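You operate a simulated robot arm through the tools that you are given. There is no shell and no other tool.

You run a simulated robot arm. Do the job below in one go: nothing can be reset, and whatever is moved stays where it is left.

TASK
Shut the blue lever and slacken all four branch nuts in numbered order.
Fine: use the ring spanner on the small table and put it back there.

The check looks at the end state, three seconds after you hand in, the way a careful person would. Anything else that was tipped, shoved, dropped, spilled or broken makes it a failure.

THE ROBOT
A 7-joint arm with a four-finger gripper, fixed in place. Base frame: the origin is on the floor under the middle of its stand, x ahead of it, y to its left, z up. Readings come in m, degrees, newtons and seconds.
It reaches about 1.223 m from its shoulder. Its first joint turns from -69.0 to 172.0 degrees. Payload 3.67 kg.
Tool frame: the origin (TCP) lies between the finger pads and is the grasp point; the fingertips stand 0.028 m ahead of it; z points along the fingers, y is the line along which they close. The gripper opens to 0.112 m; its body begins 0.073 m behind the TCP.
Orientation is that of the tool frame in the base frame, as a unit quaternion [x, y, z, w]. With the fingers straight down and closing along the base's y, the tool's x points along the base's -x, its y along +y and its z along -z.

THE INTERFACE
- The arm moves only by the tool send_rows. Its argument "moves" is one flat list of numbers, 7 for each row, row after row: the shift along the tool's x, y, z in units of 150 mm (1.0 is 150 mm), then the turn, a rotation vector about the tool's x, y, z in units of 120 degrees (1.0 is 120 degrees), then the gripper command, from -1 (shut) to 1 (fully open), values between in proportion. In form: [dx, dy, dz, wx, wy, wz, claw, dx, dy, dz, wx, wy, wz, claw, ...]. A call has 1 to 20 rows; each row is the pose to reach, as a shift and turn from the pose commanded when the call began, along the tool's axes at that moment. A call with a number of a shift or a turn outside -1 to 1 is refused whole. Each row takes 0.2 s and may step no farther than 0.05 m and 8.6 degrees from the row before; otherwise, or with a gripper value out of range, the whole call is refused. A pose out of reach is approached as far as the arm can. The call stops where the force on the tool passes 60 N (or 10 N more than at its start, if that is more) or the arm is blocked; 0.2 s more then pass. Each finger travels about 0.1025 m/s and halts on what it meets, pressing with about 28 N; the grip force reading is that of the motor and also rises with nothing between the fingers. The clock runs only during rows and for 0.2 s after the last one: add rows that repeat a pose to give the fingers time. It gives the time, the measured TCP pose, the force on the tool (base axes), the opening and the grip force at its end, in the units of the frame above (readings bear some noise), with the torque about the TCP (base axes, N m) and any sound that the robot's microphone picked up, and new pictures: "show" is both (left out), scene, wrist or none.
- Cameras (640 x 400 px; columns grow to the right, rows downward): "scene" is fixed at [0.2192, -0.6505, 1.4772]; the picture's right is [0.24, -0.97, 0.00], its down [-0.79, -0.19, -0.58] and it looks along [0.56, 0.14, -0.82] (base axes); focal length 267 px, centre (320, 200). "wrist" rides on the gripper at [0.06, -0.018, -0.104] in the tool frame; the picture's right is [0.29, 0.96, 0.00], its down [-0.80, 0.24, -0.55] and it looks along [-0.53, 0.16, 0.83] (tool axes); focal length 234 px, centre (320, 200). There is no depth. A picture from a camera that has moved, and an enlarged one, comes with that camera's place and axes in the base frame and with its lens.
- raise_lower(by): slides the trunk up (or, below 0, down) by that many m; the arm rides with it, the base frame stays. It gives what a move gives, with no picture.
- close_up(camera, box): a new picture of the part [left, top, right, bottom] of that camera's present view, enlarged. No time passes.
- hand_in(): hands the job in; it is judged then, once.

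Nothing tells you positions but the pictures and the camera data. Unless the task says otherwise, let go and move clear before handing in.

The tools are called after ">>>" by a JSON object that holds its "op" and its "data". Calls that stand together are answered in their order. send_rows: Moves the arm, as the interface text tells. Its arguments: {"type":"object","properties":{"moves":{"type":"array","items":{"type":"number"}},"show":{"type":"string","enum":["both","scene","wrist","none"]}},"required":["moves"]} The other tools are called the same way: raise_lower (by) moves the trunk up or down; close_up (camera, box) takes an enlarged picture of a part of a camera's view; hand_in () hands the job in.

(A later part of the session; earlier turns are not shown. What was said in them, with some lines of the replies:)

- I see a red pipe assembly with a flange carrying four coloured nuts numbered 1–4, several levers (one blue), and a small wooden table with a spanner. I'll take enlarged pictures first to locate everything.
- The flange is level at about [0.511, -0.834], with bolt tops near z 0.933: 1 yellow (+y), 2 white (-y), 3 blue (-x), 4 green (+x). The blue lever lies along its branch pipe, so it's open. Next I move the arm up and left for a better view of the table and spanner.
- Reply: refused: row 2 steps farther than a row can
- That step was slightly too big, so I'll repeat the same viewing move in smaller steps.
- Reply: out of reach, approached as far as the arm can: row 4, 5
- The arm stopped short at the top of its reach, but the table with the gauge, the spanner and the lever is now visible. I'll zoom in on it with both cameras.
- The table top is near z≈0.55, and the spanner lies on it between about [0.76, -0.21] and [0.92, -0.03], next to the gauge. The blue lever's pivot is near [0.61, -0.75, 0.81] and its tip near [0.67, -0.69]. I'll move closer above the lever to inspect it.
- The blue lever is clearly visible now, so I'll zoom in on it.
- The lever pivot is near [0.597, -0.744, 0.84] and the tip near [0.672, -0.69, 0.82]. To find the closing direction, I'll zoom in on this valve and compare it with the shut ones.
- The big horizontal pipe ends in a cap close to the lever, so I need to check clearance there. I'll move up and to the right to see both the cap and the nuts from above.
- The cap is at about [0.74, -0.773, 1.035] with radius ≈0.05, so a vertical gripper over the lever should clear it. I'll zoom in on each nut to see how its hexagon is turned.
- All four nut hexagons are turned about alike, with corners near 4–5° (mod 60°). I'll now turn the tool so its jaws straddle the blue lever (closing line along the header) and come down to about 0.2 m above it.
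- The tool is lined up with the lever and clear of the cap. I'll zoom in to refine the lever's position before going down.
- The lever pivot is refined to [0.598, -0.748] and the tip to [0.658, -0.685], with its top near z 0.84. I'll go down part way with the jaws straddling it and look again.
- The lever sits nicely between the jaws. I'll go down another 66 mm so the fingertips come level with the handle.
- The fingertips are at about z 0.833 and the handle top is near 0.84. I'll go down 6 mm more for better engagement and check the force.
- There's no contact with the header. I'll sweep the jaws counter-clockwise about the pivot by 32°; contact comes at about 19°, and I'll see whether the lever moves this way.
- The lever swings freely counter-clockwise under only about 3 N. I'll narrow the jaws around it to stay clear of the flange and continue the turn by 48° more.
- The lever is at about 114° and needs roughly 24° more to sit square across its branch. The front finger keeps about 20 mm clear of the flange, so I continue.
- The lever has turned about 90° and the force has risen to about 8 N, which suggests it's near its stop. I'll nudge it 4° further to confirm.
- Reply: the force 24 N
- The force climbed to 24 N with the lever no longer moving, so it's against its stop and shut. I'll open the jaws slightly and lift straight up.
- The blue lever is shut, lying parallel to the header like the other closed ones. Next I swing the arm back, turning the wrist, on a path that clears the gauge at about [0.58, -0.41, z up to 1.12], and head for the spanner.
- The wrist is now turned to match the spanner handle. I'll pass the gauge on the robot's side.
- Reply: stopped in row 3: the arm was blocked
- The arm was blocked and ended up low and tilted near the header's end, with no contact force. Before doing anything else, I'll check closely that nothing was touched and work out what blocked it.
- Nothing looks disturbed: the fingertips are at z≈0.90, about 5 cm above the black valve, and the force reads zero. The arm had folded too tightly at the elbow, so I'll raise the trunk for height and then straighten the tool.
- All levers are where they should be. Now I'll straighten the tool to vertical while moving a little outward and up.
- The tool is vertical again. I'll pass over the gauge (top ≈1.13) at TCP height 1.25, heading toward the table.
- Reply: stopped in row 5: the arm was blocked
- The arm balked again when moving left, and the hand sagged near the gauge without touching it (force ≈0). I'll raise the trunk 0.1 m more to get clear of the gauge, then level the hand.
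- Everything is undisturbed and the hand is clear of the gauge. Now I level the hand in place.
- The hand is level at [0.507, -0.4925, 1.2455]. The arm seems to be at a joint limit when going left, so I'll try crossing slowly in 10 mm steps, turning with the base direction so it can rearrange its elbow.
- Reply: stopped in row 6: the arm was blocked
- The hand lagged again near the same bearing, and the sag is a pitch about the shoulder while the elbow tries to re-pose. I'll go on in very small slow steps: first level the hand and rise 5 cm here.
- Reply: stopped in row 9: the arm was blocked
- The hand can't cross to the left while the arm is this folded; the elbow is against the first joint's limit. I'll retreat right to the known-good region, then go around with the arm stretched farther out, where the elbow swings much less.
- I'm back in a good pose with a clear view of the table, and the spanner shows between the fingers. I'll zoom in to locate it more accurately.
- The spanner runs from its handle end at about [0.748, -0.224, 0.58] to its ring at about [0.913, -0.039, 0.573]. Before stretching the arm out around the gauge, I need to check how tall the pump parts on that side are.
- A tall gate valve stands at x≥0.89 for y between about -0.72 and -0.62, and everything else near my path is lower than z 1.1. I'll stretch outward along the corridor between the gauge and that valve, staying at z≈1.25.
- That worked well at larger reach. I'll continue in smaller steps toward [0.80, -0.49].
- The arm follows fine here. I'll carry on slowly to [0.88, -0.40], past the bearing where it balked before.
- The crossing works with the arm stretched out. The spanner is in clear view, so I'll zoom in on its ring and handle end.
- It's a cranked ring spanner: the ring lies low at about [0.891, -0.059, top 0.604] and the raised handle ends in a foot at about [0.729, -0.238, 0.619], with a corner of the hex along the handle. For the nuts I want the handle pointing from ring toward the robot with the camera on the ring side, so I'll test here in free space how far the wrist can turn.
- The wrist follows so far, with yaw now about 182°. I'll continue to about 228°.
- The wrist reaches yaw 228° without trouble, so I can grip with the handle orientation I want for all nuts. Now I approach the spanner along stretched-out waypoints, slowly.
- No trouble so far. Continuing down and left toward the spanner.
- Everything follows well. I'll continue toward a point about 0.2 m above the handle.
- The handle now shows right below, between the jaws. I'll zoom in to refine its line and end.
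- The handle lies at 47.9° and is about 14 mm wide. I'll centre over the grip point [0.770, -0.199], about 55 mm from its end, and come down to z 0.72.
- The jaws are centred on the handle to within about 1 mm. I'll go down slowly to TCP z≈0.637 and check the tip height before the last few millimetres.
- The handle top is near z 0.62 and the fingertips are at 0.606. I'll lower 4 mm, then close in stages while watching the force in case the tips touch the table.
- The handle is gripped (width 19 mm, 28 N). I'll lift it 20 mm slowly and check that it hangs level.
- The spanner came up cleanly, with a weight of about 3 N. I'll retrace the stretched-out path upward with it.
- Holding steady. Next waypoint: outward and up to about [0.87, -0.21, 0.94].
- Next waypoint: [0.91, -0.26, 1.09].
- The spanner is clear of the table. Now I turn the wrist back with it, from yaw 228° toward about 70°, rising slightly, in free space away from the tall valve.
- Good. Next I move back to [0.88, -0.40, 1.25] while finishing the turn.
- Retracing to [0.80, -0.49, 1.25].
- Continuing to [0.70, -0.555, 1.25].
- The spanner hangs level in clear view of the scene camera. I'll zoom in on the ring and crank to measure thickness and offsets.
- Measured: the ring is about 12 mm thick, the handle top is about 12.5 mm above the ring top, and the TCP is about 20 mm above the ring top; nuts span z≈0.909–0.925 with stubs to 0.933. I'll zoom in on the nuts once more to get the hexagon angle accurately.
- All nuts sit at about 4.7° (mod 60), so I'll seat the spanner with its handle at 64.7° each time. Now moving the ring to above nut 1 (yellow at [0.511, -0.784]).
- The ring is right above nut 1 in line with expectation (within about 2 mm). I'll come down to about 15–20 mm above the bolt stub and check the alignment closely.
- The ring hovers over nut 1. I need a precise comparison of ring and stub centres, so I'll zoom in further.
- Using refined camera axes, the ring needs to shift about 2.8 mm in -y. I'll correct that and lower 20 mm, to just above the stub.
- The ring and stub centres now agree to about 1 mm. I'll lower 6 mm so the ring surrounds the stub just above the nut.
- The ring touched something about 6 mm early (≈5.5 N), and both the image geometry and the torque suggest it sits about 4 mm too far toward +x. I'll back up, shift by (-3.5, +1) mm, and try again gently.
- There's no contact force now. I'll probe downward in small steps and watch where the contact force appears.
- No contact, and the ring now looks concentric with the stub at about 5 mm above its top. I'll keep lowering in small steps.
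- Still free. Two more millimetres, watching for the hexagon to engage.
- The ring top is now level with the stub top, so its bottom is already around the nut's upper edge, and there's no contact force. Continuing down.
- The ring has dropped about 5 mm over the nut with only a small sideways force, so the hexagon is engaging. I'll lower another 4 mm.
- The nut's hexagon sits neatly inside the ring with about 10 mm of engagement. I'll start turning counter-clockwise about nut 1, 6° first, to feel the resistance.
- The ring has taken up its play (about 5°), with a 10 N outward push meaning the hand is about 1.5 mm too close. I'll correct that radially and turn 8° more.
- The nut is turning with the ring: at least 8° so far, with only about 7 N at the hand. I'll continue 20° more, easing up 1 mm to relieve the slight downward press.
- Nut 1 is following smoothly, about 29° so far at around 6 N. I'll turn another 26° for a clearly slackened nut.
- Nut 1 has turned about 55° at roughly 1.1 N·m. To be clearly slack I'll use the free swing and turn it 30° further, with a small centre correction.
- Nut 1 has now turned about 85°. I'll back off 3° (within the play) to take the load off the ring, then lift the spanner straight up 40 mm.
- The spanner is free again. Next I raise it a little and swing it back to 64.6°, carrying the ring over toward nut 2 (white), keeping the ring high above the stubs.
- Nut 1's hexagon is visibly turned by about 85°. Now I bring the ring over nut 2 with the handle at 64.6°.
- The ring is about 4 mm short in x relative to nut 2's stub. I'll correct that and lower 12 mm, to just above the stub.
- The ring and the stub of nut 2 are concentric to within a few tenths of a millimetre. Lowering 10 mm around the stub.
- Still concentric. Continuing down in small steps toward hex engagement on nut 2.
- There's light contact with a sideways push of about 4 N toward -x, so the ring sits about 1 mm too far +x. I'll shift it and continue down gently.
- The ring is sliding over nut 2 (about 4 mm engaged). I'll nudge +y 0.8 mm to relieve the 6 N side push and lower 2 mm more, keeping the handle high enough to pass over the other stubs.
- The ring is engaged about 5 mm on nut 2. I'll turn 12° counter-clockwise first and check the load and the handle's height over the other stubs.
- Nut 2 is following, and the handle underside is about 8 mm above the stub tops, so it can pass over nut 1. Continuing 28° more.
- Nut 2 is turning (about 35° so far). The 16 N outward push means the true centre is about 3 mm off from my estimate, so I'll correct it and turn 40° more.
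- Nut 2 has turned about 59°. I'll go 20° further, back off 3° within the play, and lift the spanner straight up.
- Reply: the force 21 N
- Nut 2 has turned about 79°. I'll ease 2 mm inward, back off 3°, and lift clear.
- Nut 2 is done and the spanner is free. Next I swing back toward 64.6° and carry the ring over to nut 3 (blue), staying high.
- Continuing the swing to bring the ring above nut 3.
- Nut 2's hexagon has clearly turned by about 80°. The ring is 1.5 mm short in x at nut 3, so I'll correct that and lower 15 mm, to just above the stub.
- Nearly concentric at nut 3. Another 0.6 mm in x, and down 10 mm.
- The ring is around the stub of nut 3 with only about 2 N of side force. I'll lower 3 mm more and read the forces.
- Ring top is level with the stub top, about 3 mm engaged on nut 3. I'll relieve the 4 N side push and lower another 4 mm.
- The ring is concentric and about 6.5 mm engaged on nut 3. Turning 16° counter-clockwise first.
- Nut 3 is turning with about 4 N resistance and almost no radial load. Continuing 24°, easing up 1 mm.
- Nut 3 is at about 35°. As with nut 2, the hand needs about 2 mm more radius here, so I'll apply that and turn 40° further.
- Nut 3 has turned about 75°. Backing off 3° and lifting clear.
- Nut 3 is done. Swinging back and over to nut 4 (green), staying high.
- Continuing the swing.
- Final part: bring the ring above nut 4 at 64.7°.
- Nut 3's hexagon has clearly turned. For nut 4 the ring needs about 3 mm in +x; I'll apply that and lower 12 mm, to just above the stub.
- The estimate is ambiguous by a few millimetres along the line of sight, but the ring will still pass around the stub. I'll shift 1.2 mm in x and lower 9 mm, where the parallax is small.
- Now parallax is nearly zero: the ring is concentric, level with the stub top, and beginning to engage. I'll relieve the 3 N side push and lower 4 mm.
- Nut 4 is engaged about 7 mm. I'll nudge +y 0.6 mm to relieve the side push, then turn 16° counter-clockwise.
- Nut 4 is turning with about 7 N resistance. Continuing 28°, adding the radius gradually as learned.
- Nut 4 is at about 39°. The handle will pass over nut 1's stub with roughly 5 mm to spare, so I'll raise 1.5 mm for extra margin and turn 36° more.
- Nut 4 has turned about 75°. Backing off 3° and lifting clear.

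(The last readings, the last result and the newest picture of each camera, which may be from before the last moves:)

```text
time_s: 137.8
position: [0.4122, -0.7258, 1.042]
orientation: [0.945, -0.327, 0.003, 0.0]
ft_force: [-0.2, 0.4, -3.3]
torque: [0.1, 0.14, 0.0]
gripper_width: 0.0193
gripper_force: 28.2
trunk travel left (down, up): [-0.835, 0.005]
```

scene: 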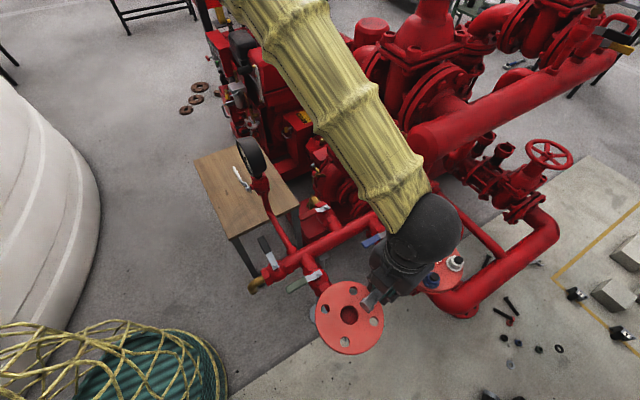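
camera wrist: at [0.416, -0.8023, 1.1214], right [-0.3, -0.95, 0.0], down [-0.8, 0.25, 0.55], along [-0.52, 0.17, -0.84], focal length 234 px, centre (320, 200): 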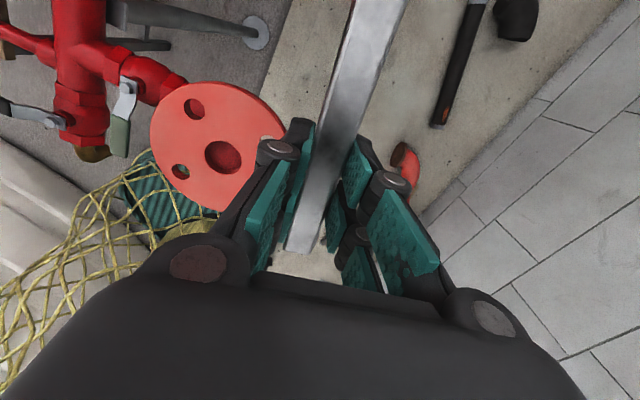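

All four nuts have been turned in order 1-2-3-4. Let me check them and then carry the spanner back up for its return to the table.

>>> {"op": "send_rows", "data": {"moves": [0.057, -0.143, -0.111, 0, 0, 0.0625, -1, 0.114, -0.287, -0.222, 0, 0, 0.125, -1, 0.17, -0.43, -0.333, 0, 0, 0.1875, -1, 0.227, -0.574, -0.445, 0, 0, 0.25, -1, 0.284, -0.717, -0.556, 0, 0, 0.3125, -1, 0.341, -0.861, -0.667, 0, 0, 0.375, -1], "show": "scene"}}

>>> {"op": "close_up", "data": {"camera": "scene", "box": [380, 210, 490, 310]}}

>>> {"op": "close_up", "data": {"camera": "scene", "box": [422, 228, 444, 248]}}

```text
time_s: 139.2
position: [0.5347, -0.6533, 1.1422]
orientation: [0.746, -0.665, 0.003, 0.0]
ft_force: [0.2, -0.1, -3.0]
torque: [0.15, 0.0, -0.01]
gripper_width: 0.0196
gripper_force: 27.7
trunk travel left (down, up): [-0.835, 0.005]
```

scene: 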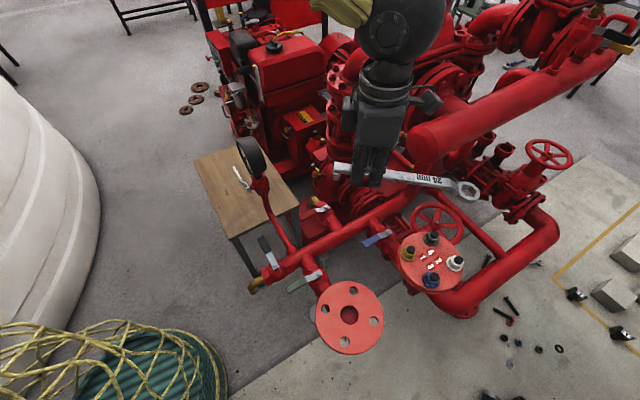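

```text
4.00 times, centred on (435, 260) of scene
camera zoom: at [0.2192, -0.6505, 1.4772], right [0.24, -0.97, 0.0], down [-0.79, -0.19, -0.58], along [0.56, 0.14, -0.82], focal length 1067 px, centre (-140, -40)
```

zoom: 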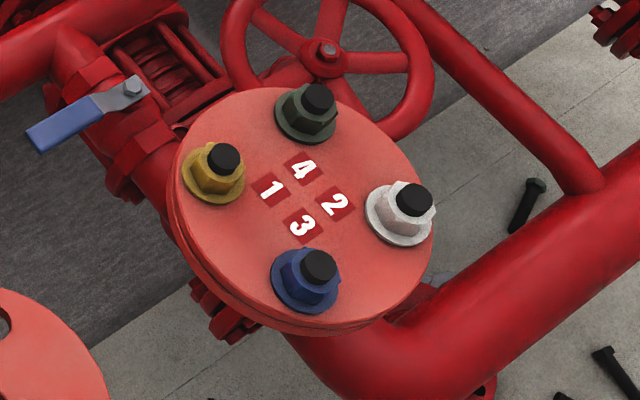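

```text
16.00 times, centred on (433, 238) of scene
camera zoom: at [0.2192, -0.6505, 1.4772], right [0.24, -0.97, 0.0], down [-0.79, -0.19, -0.58], along [0.56, 0.14, -0.82], focal length 4268 px, centre (-1488, -408)
```

zoom: 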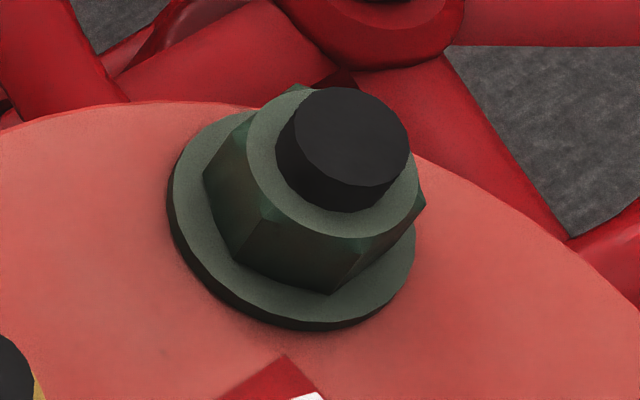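

All four nuts show clearly turned hexagons, and the blue lever is across its branch. Now I continue taking the spanner back, retracing the stretched-out route.

>>> {"op": "send_rows", "data": {"moves": [-0.053, -0.154, -0.077, 0, 0, 0.0494, -1, -0.107, -0.308, -0.155, 0, 0, 0.0988, -1, -0.16, -0.461, -0.232, 0, 0, 0.1482, -1, -0.214, -0.615, -0.31, 0, 0, 0.1976, -1, -0.267, -0.769, -0.387, 0, 0, 0.247, -1], "show": "none"}}

```text
time_s: 140.4
position: [0.6436, -0.6013, 1.2021]
orientation: [-0.552, 0.834, -0.002, 0.001]
ft_force: [-0.5, 0.4, -2.7]
torque: [0.18, -0.11, -0.02]
gripper_width: 0.0193
gripper_force: 28.1
trunk travel left (down, up): [-0.835, 0.005]
```

Continuing outward.

>>> {"op": "send_rows", "data": {"moves": [-0.09, -0.054, -0.053, 0, 0, 0, -1, -0.18, -0.107, -0.107, 0, 0, 0, -1, -0.27, -0.161, -0.16, 0, 0, 0, -1, -0.361, -0.214, -0.213, 0, 0, 0, -1, -0.451, -0.268, -0.267, 0, 0, 0, -1, -0.541, -0.321, -0.32, 0, 0, 0, -1], "show": "none"}}

```text
time_s: 141.8
position: [0.7182, -0.5456, 1.2494]
orientation: [-0.553, 0.833, -0.001, 0.002]
ft_force: [0.5, 0.4, -2.9]
torque: [0.16, -0.08, -0.02]
gripper_width: 0.0191
gripper_force: 28.2
trunk travel left (down, up): [-0.835, 0.005]
```

Continuing to [0.80, -0.49, 1.25] in small steps.

>>> {"op": "send_rows", "data": {"moves": [-0.07, -0.045, 0, 0, 0, 0, -1, -0.139, -0.089, 0, 0, 0, 0, -1, -0.209, -0.134, 0, 0, 0, 0, -1, -0.279, -0.179, 0, 0, 0, 0, -1, -0.348, -0.223, 0, 0, 0, 0, -1, -0.418, -0.268, 0, 0, 0, 0, -1, -0.487, -0.312, 0, 0, 0, 0, -1, -0.557, -0.357, 0, 0, 0, 0, -1], "show": "none"}}

```text
time_s: 143.7
position: [0.8018, -0.489, 1.2481]
orientation: [-0.554, 0.833, -0.002, 0.002]
ft_force: [0.4, -0.2, -3.4]
torque: [0.19, -0.06, -0.03]
gripper_width: 0.0196
gripper_force: 28.0
trunk travel left (down, up): [-0.835, 0.005]
```

Next: [0.88, -0.40, 1.25].

>>> {"op": "send_rows", "data": {"moves": [-0.0624, -0.0209, 0, 0, 0, -0.0049, -1, -0.1248, -0.0418, 0, 0, 0, -0.0097, -1, -0.1873, -0.0628, 0, 0, 0, -0.0146, -1, -0.2497, -0.0837, 0, 0, 0, -0.0194, -1, -0.3121, -0.1046, 0, 0, 0, -0.0243, -1, -0.3745, -0.1255, 0, 0, 0, -0.0292, -1, -0.4369, -0.1464, 0, 0, 0, -0.034, -1, -0.4993, -0.1673, 0, 0, 0, -0.0389, -1, -0.5618, -0.1883, 0, 0, 0, -0.0437, -1, -0.6242, -0.2092, 0, 0, 0, -0.0486, -1, -0.6866, -0.2301, 0, 0, 0, -0.0534, -1, -0.749, -0.251, 0, 0, 0, -0.0583, -1], "show": "none"}}

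```text
time_s: 146.2
position: [0.88, -0.4005, 1.249]
orientation: [-0.603, 0.798, -0.003, 0.001]
ft_force: [0.0, 0.0, -2.0]
torque: [0.16, -0.03, 0.02]
gripper_width: 0.0193
gripper_force: 28.1
trunk travel left (down, up): [-0.835, 0.005]
```

Next: back to [0.907, -0.26, 1.15] while turning.

>>> {"op": "send_rows", "data": {"moves": [-0.06, 0.005, 0.04, 0, 0, -0.0201, -1, -0.119, 0.011, 0.08, 0, 0, -0.0402, -1, -0.179, 0.016, 0.12, 0, 0, -0.0603, -1, -0.238, 0.021, 0.16, 0, 0, -0.0804, -1, -0.298, 0.026, 0.2, 0, 0, -0.1005, -1, -0.357, 0.032, 0.24, 0, 0, -0.1206, -1, -0.417, 0.037, 0.28, 0, 0, -0.1407, -1, -0.477, 0.042, 0.32, 0, 0, -0.1609, -1, -0.536, 0.047, 0.36, 0, 0, -0.181, -1, -0.596, 0.053, 0.4, 0, 0, -0.2011, -1, -0.655, 0.058, 0.44, 0, 0, -0.2212, -1, -0.715, 0.063, 0.48, 0, 0, -0.2413, -1, -0.774, 0.068, 0.52, 0, 0, -0.2614, -1, -0.834, 0.074, 0.56, 0, 0, -0.2815, -1, -0.893, 0.079, 0.6, 0, 0, -0.3016, -1, -0.953, 0.084, 0.64, 0, 0, -0.3217, -1], "show": "none"}}

```text
time_s: 149.7
position: [0.9064, -0.2589, 1.1533]
orientation: [0.833, -0.553, 0.003, 0.0]
ft_force: [0.0, 0.2, -3.1]
torque: [0.17, 0.07, 0.01]
gripper_width: 0.0194
gripper_force: 27.8
trunk travel left (down, up): [-0.835, 0.005]
```

Now turning the wrist back to yaw 228°, as it was when I picked the spanner up.

>>> {"op": "send_rows", "data": {"moves": [0, 0, 0.03, 0, 0, -0.0684, -1, 0, 0, 0.06, 0, 0, -0.1369, -1, 0, 0, 0.09, 0, 0, -0.2053, -1, 0, 0, 0.12, 0, 0, -0.2737, -1, 0, 0, 0.15, 0, 0, -0.3421, -1, 0, 0, 0.18, 0, 0, -0.4106, -1, 0, 0, 0.21, 0, 0, -0.479, -1, 0, 0, 0.24, 0, 0, -0.5474, -1, 0, 0, 0.27, 0, 0, -0.6159, -1, 0, 0, 0.3, 0, 0, -0.6843, -1, 0, 0, 0.33, 0, 0, -0.7527, -1, 0, 0, 0.36, 0, 0, -0.8211, -1, 0, 0, 0.39, 0, 0, -0.8896, -1, 0, 0, 0.42, 0, 0, -0.958, -1]}}

```text
time_s: 152.7
position: [0.9076, -0.2597, 1.092]
orientation: [0.914, 0.405, 0.002, 0.001]
ft_force: [0.6, -0.7, -3.2]
torque: [-0.15, 0.1, 0.01]
gripper_width: 0.0194
gripper_force: 27.7
trunk travel left (down, up): [-0.835, 0.005]
camera wrist: at [0.9344, -0.2032, 1.1936], right [0.9, -0.43, 0.01], down [-0.36, -0.75, 0.55], along [-0.23, -0.5, -0.83], focal length 234 px, centre (320, 200)
```

scene: 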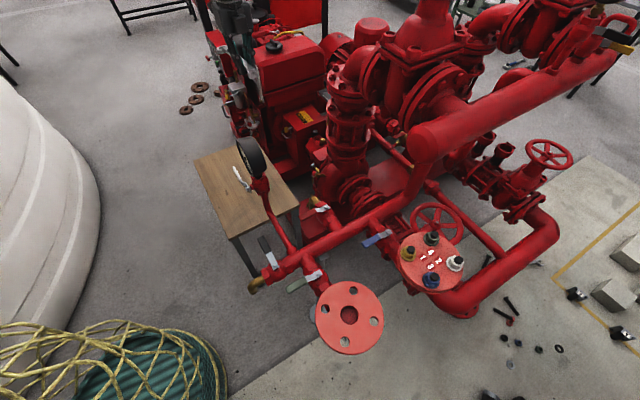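
wrist: 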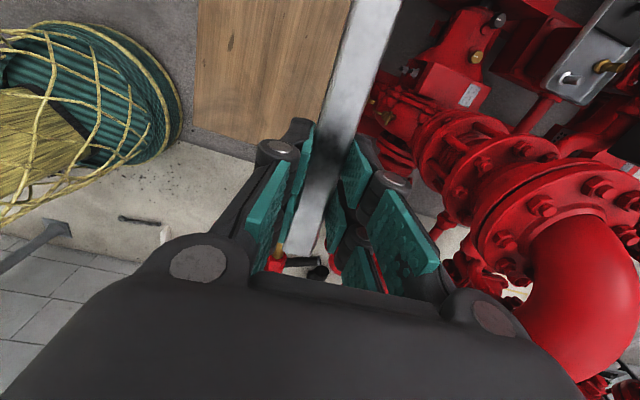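

Retracing down toward the table.

>>> {"op": "send_rows", "data": {"moves": [0.007, -0.031, 0.076, 0, 0, 0, -1, 0.013, -0.062, 0.153, 0, 0, 0, -1, 0.02, -0.093, 0.229, 0, 0, 0, -1, 0.026, -0.124, 0.306, 0, 0, 0, -1, 0.033, -0.155, 0.382, 0, 0, 0, -1, 0.039, -0.186, 0.458, 0, 0, 0, -1, 0.046, -0.218, 0.535, 0, 0, 0, -1, 0.052, -0.249, 0.611, 0, 0, 0, -1, 0.059, -0.28, 0.687, 0, 0, 0, -1, 0.065, -0.311, 0.764, 0, 0, 0, -1, 0.072, -0.342, 0.84, 0, 0, 0, -1, 0.078, -0.373, 0.917, 0, 0, 0, -1, 0.085, -0.404, 0.993, 0, 0, 0, -1], "show": "none"}}

```text
time_s: 155.4
position: [0.8724, -0.209, 0.9411]
orientation: [0.915, 0.404, 0.002, 0.001]
ft_force: [-0.2, 0.2, -3.6]
torque: [-0.14, 0.09, 0.01]
gripper_width: 0.0194
gripper_force: 27.8
trunk travel left (down, up): [-0.835, 0.005]
```

Continuing down.

>>> {"op": "send_rows", "data": {"moves": [-0.024, -0.033, 0.071, 0, 0, 0, -1, -0.047, -0.066, 0.142, 0, 0, 0, -1, -0.071, -0.099, 0.213, 0, 0, 0, -1, -0.094, -0.132, 0.284, 0, 0, 0, -1, -0.118, -0.165, 0.355, 0, 0, 0, -1, -0.141, -0.198, 0.426, 0, 0, 0, -1, -0.165, -0.231, 0.497, 0, 0, 0, -1, -0.188, -0.264, 0.567, 0, 0, 0, -1, -0.212, -0.297, 0.638, 0, 0, 0, -1, -0.235, -0.33, 0.709, 0, 0, 0, -1, -0.259, -0.363, 0.78, 0, 0, 0, -1, -0.282, -0.396, 0.851, 0, 0, 0, -1, -0.306, -0.429, 0.922, 0, 0, 0, -1, -0.329, -0.462, 0.993, 0, 0, 0, -1]}}

>>> {"op": "close_up", "data": {"camera": "scene", "box": [190, 80, 300, 230]}}

```text
time_s: 158.4
position: [0.7863, -0.1997, 0.7899]
orientation: [0.915, 0.404, 0.002, 0.003]
ft_force: [-0.5, 0.8, -2.8]
torque: [-0.17, 0.11, -0.01]
gripper_width: 0.0196
gripper_force: 28.2
trunk travel left (down, up): [-0.835, 0.005]
camera wrist: at [0.8144, -0.144, 0.894], right [0.9, -0.43, 0.01], down [-0.36, -0.75, 0.55], along [-0.24, -0.5, -0.83], focal length 234 px, centre (320, 200)
```

scene: 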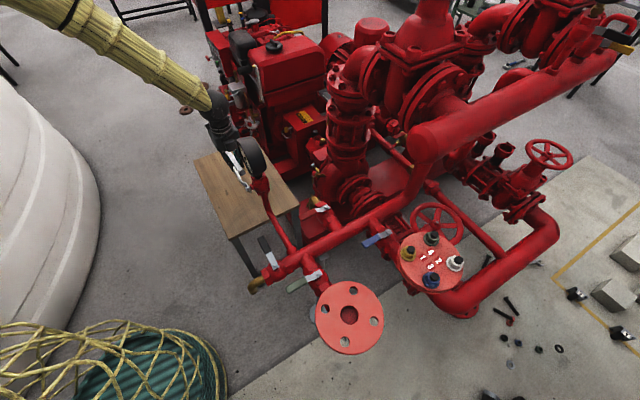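
wrist: 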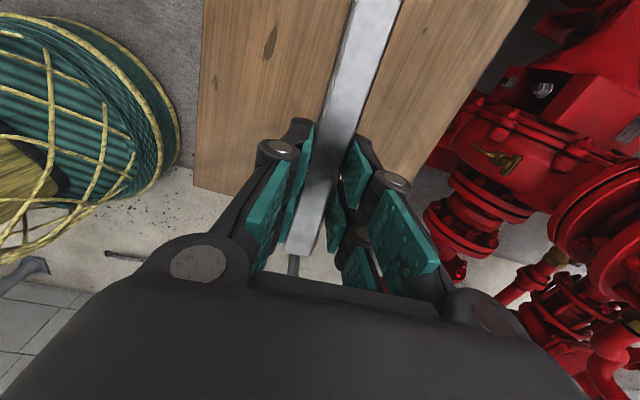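

```text
2.67 times, centred on (245, 155) of scene
camera zoom: at [0.2192, -0.6505, 1.4772], right [0.24, -0.97, 0.0], down [-0.79, -0.19, -0.58], along [0.56, 0.14, -0.82], focal length 711 px, centre (520, 320)
```

zoom: 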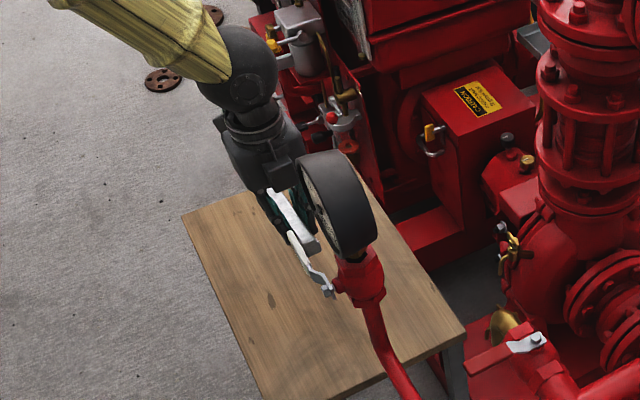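

I'm above the table at the pick-up spot. Lowering to about 3 cm above contact height.

>>> {"op": "send_rows", "data": {"moves": [-0.007, -0.008, 0.087, 0, 0, 0, -1, -0.014, -0.016, 0.173, 0, 0, 0, -1, -0.02, -0.025, 0.26, 0, 0, 0, -1, -0.027, -0.033, 0.347, 0, 0, 0, -1, -0.034, -0.041, 0.434, 0, 0, 0, -1, -0.041, -0.049, 0.52, 0, 0, 0, -1, -0.048, -0.057, 0.607, 0, 0, 0, -1, -0.054, -0.066, 0.694, 0, 0, 0, -1, -0.061, -0.074, 0.78, 0, 0, 0, -1, -0.068, -0.082, 0.84, 0, 0, 0, -1]}}

>>> {"op": "close_up", "data": {"camera": "scene", "box": [200, 130, 290, 230]}}

```text
time_s: 160.7
position: [0.773, -0.2, 0.6663]
orientation: [0.915, 0.404, 0.002, 0.002]
ft_force: [0.2, -0.4, -2.6]
torque: [-0.16, 0.15, 0.01]
gripper_width: 0.0197
gripper_force: 27.8
trunk travel left (down, up): [-0.835, 0.005]
camera wrist: at [0.7989, -0.1436, 0.7691], right [0.9, -0.43, 0.01], down [-0.36, -0.75, 0.55], along [-0.24, -0.5, -0.83], focal length 234 px, centre (320, 200)
```

scene: 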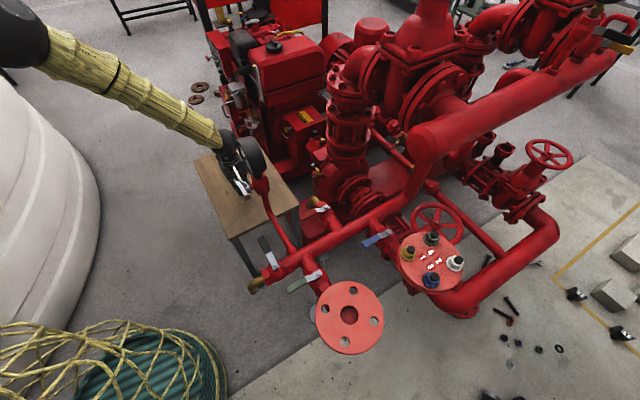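
wrist: 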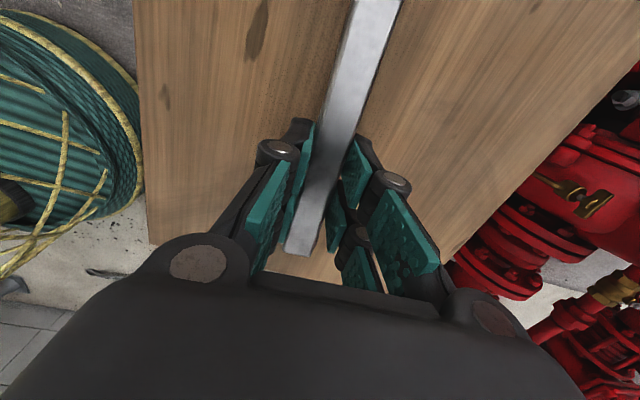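

```text
4.00 times, centred on (245, 180) of scene
camera zoom: at [0.2192, -0.6505, 1.4772], right [0.24, -0.97, 0.0], down [-0.79, -0.19, -0.58], along [0.56, 0.14, -0.82], focal length 1067 px, centre (620, 280)
```

zoom: 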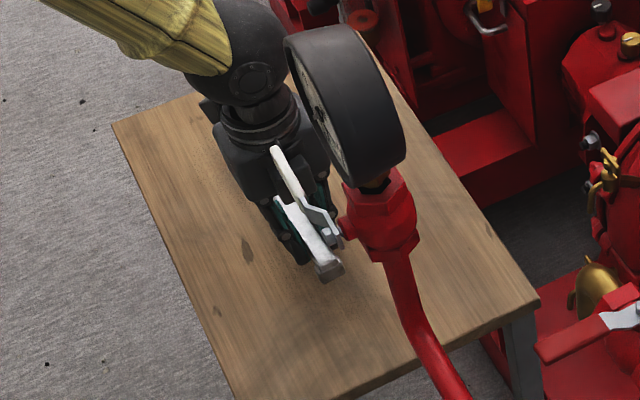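

Lowering slowly now, in steps, to feel the table.

>>> {"op": "send_rows", "data": {"moves": [0, 0, 0.03, 0, 0, 0, -1, 0, 0, 0.06, 0, 0, 0, -1, 0, 0, 0.09, 0, 0, 0, -1, 0, 0, 0.12, 0, 0, 0, -1, 0, 0, 0.12, 0, 0, 0, -1], "show": "none"}}

```text
time_s: 161.8
position: [0.7713, -0.1994, 0.6486]
orientation: [0.915, 0.405, 0.002, 0.002]
ft_force: [-0.8, -0.1, 1.7]
torque: [0.58, -0.48, 0.08]
gripper_width: 0.0195
gripper_force: 28.2
trunk travel left (down, up): [-0.835, 0.005]
```

The ring end touched first (≈5 N) because the spanner tilted a bit in the grip while working the nuts. Let me look at how the handle end stands.

>>> {"op": "close_up", "data": {"camera": "scene", "box": [225, 165, 270, 215]}}

>>> {"op": "close_up", "data": {"camera": "wrist", "box": [200, 0, 440, 260]}}

```text
8.00 times, centred on (248, 190) of scene
camera zoom: at [0.2192, -0.6505, 1.4772], right [0.24, -0.97, 0.0], down [-0.79, -0.19, -0.58], along [0.56, 0.14, -0.82], focal length 2134 px, centre (900, 280)
```

zoom: 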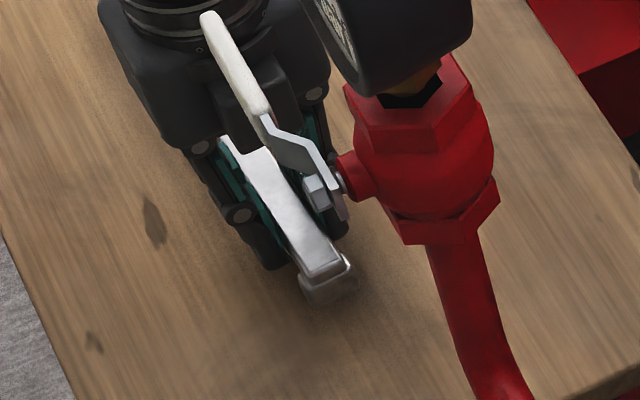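

```text
1.54 times, centred on (320, 130) of wrist
camera zoom: at [0.7993, -0.1436, 0.7515], right [0.9, -0.43, 0.01], down [-0.36, -0.75, 0.55], along [-0.23, -0.5, -0.83], focal length 360 px, centre (320, 308)
```

zoom: 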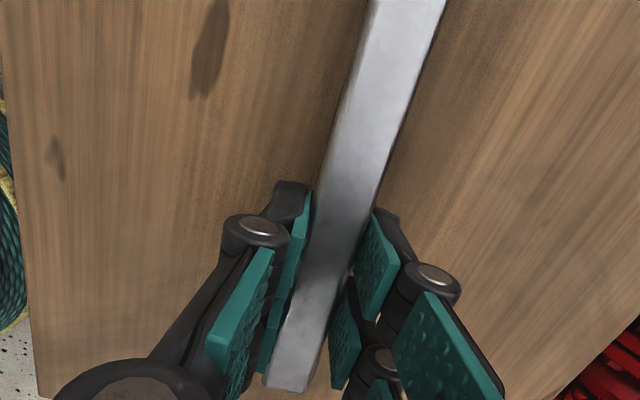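

I'll tilt the hand about 5.5° so the spanner lies level, keeping the ring end where it is while the handle end comes down.

>>> {"op": "send_rows", "data": {"moves": [0, 0, -0.01, 0, 0, 0, -1, -0.0042, 0, 0.02, 0, 0.0115, 0, -1, -0.0083, 0, 0.051, 0, 0.0229, 0, -1, -0.0125, 0, 0.082, 0, 0.0344, 0, -1, -0.0167, 0, 0.1127, 0, 0.0458, 0, -1, -0.0167, 0, 0.1127, 0, 0.0458, 0, -1], "show": "none"}}

>>> {"op": "close_up", "data": {"camera": "scene", "box": [225, 165, 270, 215]}}

```text
time_s: 163.2
position: [0.7707, -0.2021, 0.6334]
orientation: [0.914, 0.403, 0.045, -0.016]
ft_force: [-0.7, -3.5, 18.0]
torque: [-0.2, 0.16, -0.11]
gripper_width: 0.0194
gripper_force: 28.0
trunk travel left (down, up): [-0.835, 0.005]
```

```text
8.00 times, centred on (248, 190) of scene
camera zoom: at [0.2192, -0.6505, 1.4772], right [0.24, -0.97, 0.0], down [-0.79, -0.19, -0.58], along [0.56, 0.14, -0.82], focal length 2134 px, centre (900, 280)
```

zoom: 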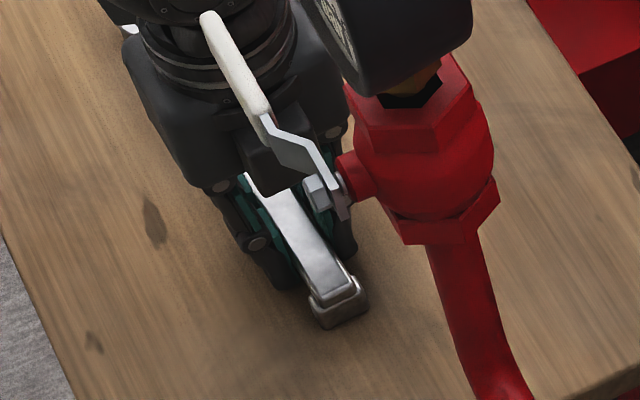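

Both ends of the spanner are now on the table (18 N total). I'll ease up about 1.5 mm to remove the pressure before letting go.

>>> {"op": "send_rows", "data": {"moves": [0, 0, -0.005, 0, 0, 0, -1, 0, 0, -0.01, 0, 0, 0, -1, 0, 0, -0.01, 0, 0, 0, -1], "show": "none"}}

```text
time_s: 164.1
position: [0.7714, -0.2025, 0.6325]
orientation: [0.913, 0.404, 0.045, -0.018]
ft_force: [3.4, -2.6, 9.3]
torque: [0.24, -0.37, -0.27]
gripper_width: 0.0192
gripper_force: 27.8
trunk travel left (down, up): [-0.835, 0.005]
```

Still about 9 N; easing up another 1.5 mm.

>>> {"op": "send_rows", "data": {"moves": [0, 0, -0.005, 0, 0, 0, -1, 0, 0, -0.01, 0, 0, 0, -1, 0, 0, -0.01, 0, 0, 0, -1], "show": "none"}}

```text
time_s: 164.8
position: [0.7699, -0.2018, 0.6343]
orientation: [0.914, 0.404, 0.044, -0.017]
ft_force: [-0.4, -0.3, -2.9]
torque: [-0.15, 0.12, 0.03]
gripper_width: 0.0194
gripper_force: 27.9
trunk travel left (down, up): [-0.835, 0.005]
```

Now it's just off the table. I'll lower 0.8 mm to rest it lightly, then open the jaws slowly.

>>> {"op": "send_rows", "data": {"moves": [0, 0, 0.005, 0, 0, 0, -1, 0, 0, 0.005, 0, 0, 0, -1, 0, 0, 0.005, 0, 0, 0, -0.6, 0, 0, 0.005, 0, 0, 0, -0.5, 0, 0, 0.005, 0, 0, 0, -0.3, 0, 0, 0.005, 0, 0, 0, -0.1, 0, 0, 0.005, 0, 0, 0, 0, 0, 0, 0.005, 0, 0, 0, 0]}}

>>> {"op": "close_up", "data": {"camera": "wrist", "box": [200, 60, 440, 260]}}

>>> {"op": "close_up", "data": {"camera": "scene", "box": [225, 165, 270, 215]}}

```text
time_s: 166.7
position: [0.7706, -0.2018, 0.6333]
orientation: [0.914, 0.404, 0.046, -0.018]
ft_force: [-0.3, 0.1, 1.1]
torque: [0.04, 0.02, -0.01]
gripper_width: 0.0563
gripper_force: 0.1
trunk travel left (down, up): [-0.835, 0.005]
camera wrist: at [0.7909, -0.1533, 0.742], right [0.9, -0.43, 0.03], down [-0.4, -0.79, 0.48], along [-0.18, -0.44, -0.88], focal length 234 px, centre (320, 200)
```

scene: 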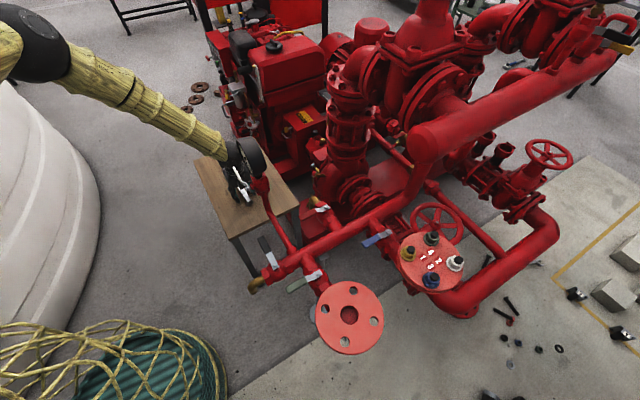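
wrist: 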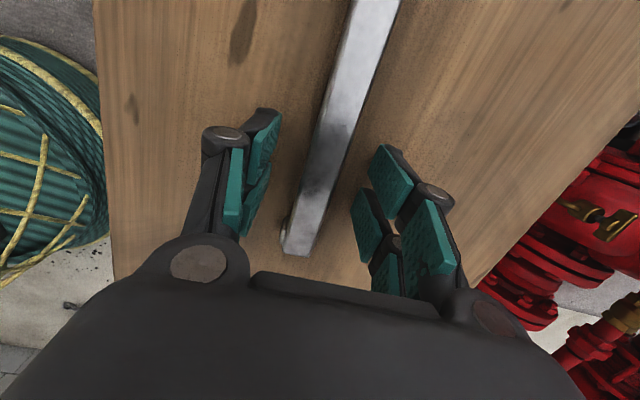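

```text
2.00 times, centred on (320, 160) of wrist
camera zoom: at [0.7909, -0.1533, 0.742], right [0.9, -0.43, 0.03], down [-0.4, -0.79, 0.48], along [-0.18, -0.44, -0.88], focal length 468 px, centre (320, 280)
```

zoom: 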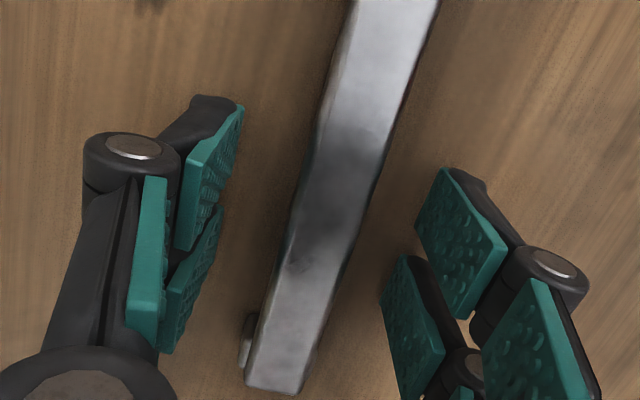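

```text
8.00 times, centred on (248, 190) of scene
camera zoom: at [0.2192, -0.6505, 1.4772], right [0.24, -0.97, 0.0], down [-0.79, -0.19, -0.58], along [0.56, 0.14, -0.82], focal length 2134 px, centre (900, 280)
```

zoom: 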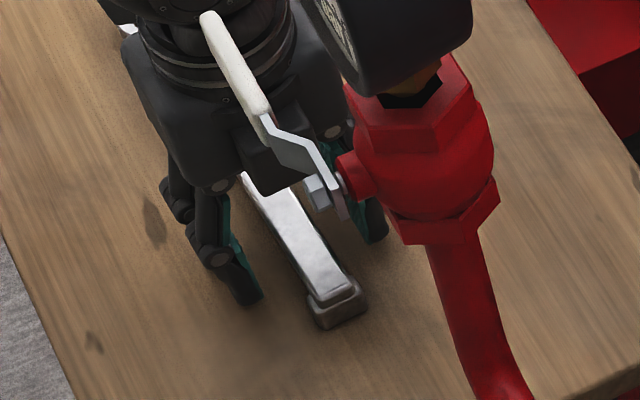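

The spanner is released and resting on the table. I'll lift straight up, then level the hand.

>>> {"op": "send_rows", "data": {"moves": [0, 0, -0.05, 0, 0, 0, 0, 0, 0, -0.12, 0, 0, 0, 0, 0, 0, -0.2, 0, 0, 0, 0, 0, 0, -0.3, 0, 0, 0, 0, 0, 0, -0.4, 0, 0, 0, 0, 0, 0, -0.5, 0, -0.0115, 0, 0, 0, 0, -0.6, 0, -0.0229, 0, 0, 0, 0, -0.7, 0, -0.0344, 0, 0, 0, 0, -0.8, 0, -0.0458, 0, 0, 0, 0, -0.9, 0, -0.0458, 0, 0]}}

>>> {"op": "close_up", "data": {"camera": "scene", "box": [200, 140, 290, 230]}}

>>> {"op": "close_up", "data": {"camera": "wrist", "box": [180, 0, 460, 260]}}

```text
time_s: 168.8
position: [0.7606, -0.2116, 0.7679]
orientation: [0.915, 0.404, 0.002, 0.002]
ft_force: [-0.5, -0.2, -0.3]
torque: [0.02, -0.02, 0.0]
gripper_width: 0.0561
gripper_force: 0.0
trunk travel left (down, up): [-0.835, 0.005]
camera wrist: at [0.7879, -0.1556, 0.8704], right [0.9, -0.43, 0.01], down [-0.36, -0.75, 0.55], along [-0.24, -0.5, -0.83], focal length 234 px, centre (320, 200)
```

scene: 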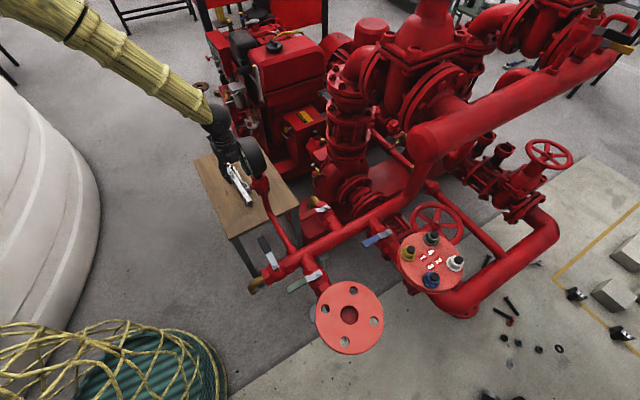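
wrist: 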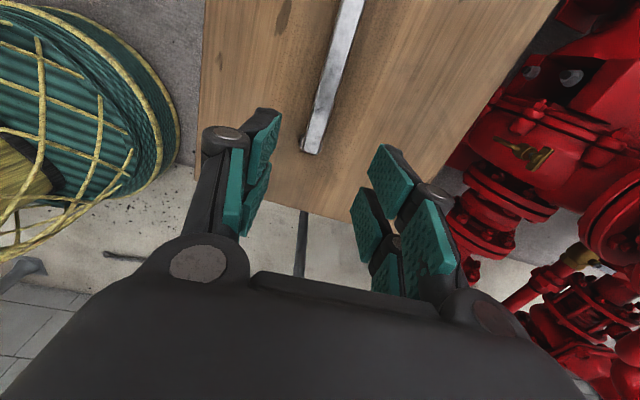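

```text
4.44 times, centred on (245, 185) of scene
camera zoom: at [0.2192, -0.6505, 1.4772], right [0.24, -0.97, 0.0], down [-0.79, -0.19, -0.58], along [0.56, 0.14, -0.82], focal length 1186 px, centre (653, 267)
```

zoom: 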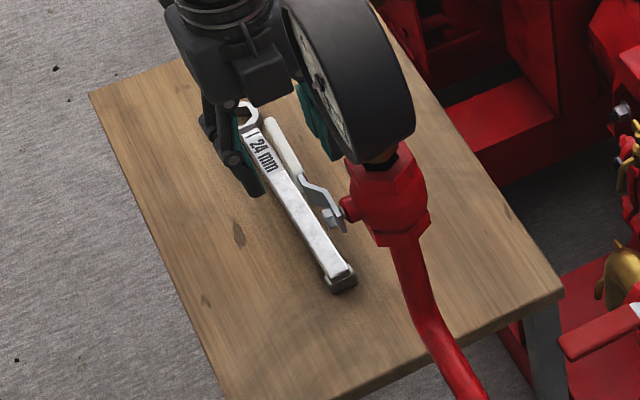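

```text
1.54 times, centred on (320, 130) of wrist
camera zoom: at [0.7879, -0.1556, 0.8704], right [0.9, -0.43, 0.01], down [-0.36, -0.75, 0.55], along [-0.24, -0.5, -0.83], focal length 360 px, centre (320, 308)
```

zoom: 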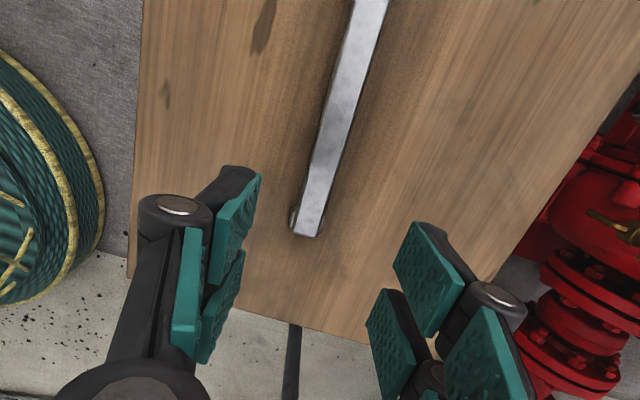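

The spanner lies flat on the small table where it was. I'll raise the arm well clear and then take a last look at everything.

>>> {"op": "send_rows", "data": {"moves": [0.024, 0.019, -0.074, 0, 0, 0, 0, 0.049, 0.039, -0.149, 0, 0, 0, 0, 0.073, 0.058, -0.223, 0, 0, 0, 0, 0.098, 0.078, -0.298, 0, 0, 0, 0, 0.122, 0.097, -0.372, 0, 0, 0, 0, 0.147, 0.116, -0.446, 0, 0, 0, 0, 0.171, 0.136, -0.521, 0, 0, 0, 0, 0.196, 0.155, -0.595, 0, 0, 0, 0, 0.22, 0.174, -0.669, 0, 0, 0, 0, 0.245, 0.194, -0.744, 0, 0, 0, 0, 0.269, 0.213, -0.818, 0, 0, 0, 0, 0.294, 0.233, -0.893, 0, 0, 0, 0, 0.318, 0.252, -0.967, 0, 0, 0, 0]}}

>>> {"op": "close_up", "data": {"camera": "scene", "box": [190, 130, 310, 270]}}

>>> {"op": "close_up", "data": {"camera": "scene", "box": [340, 190, 480, 310]}}

>>> {"op": "close_up", "data": {"camera": "scene", "box": [240, 190, 400, 310]}}

```text
time_s: 171.7
position: [0.8216, -0.2003, 0.9135]
orientation: [0.915, 0.404, 0.001, 0.001]
ft_force: [-1.4, 0.2, 0.0]
torque: [-0.01, 0.0, 0.03]
gripper_width: 0.056
gripper_force: 0.1
trunk travel left (down, up): [-0.835, 0.005]
camera wrist: at [0.8488, -0.1455, 1.0166], right [0.9, -0.43, 0.01], down [-0.36, -0.75, 0.55], along [-0.23, -0.5, -0.83], focal length 234 px, centre (320, 200)
```

scene: 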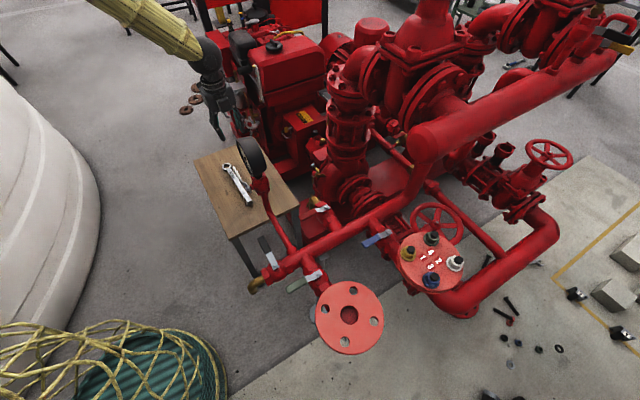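
wrist: 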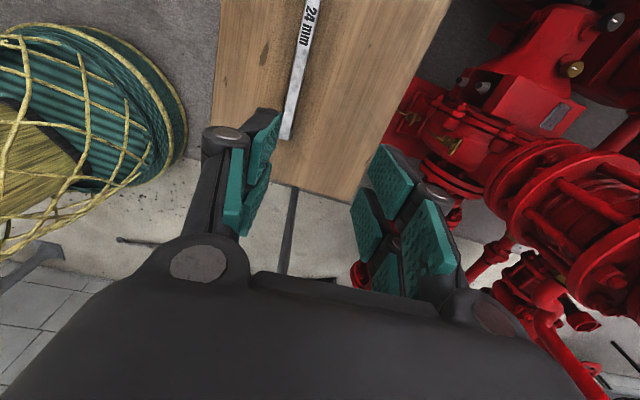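

```text
2.86 times, centred on (250, 200) of scene
camera zoom: at [0.2192, -0.6505, 1.4772], right [0.24, -0.97, 0.0], down [-0.79, -0.19, -0.58], along [0.56, 0.14, -0.82], focal length 762 px, centre (520, 200)
```

zoom: 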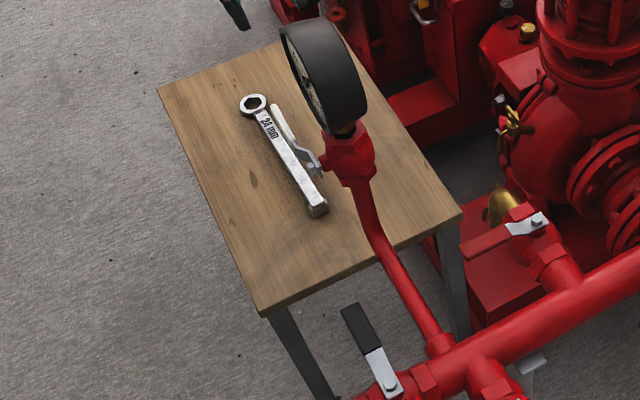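

```text
3.33 times, centred on (410, 250) of scene
camera zoom: at [0.2192, -0.6505, 1.4772], right [0.24, -0.97, 0.0], down [-0.79, -0.19, -0.58], along [0.56, 0.14, -0.82], focal length 889 px, centre (20, 33)
```

zoom: 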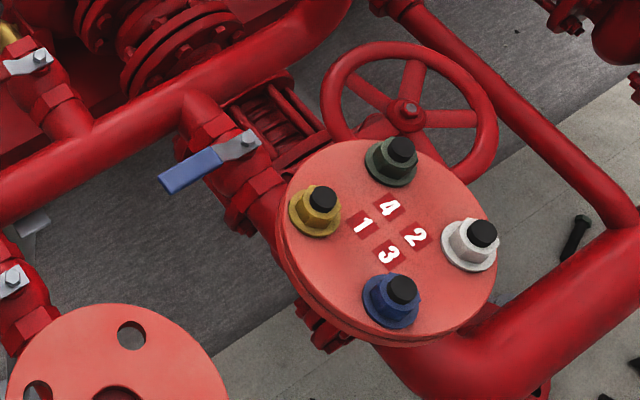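

```text
3.33 times, centred on (320, 250) of scene
camera zoom: at [0.2192, -0.6505, 1.4772], right [0.24, -0.97, 0.0], down [-0.79, -0.19, -0.58], along [0.56, 0.14, -0.82], focal length 889 px, centre (320, 33)
```

zoom: 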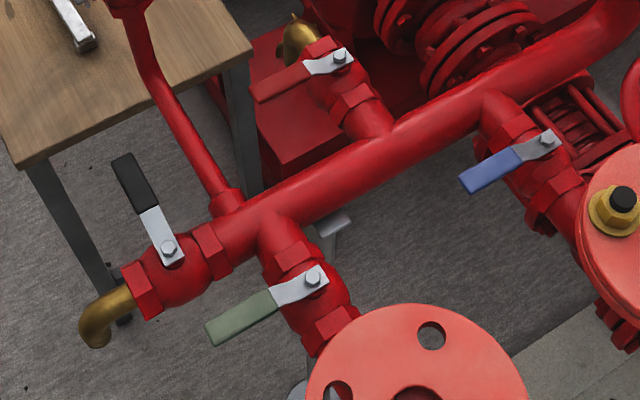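

The blue lever is shut across its branch, and nuts 1–4 were slackened in order, by about 75–85° each. The spanner is back on the small table, the gripper is open and well clear, and nothing else was moved, so I'm handing in.

>>> {"op": "hand_in", "data": {}}

```text
The job is handed in.
```

The job is handed in: the blue lever is shut and all four branch nuts are slackened in order. I don't have the check's result.

- **Blue lever:** turned a quarter turn against its stop. It now sits across its branch, like the other shut levers.
- **Nuts:** slackened 1 (yellow), 2 (white), 3 (blue), 4 (green), each by roughly 75–85° anticlockwise with the ring spanner. The task gave no angle, so how much counts as slack was my judgement.
- **Spanner:** back flat on the small table, about where it started.
- **Anything else:** I saw nothing else moved in the final pictures. The arm balked four times early on while moving left near the gauge. The force reading stayed near zero each time, so I don't think it touched anything.

The gripper is open and clear of everything.
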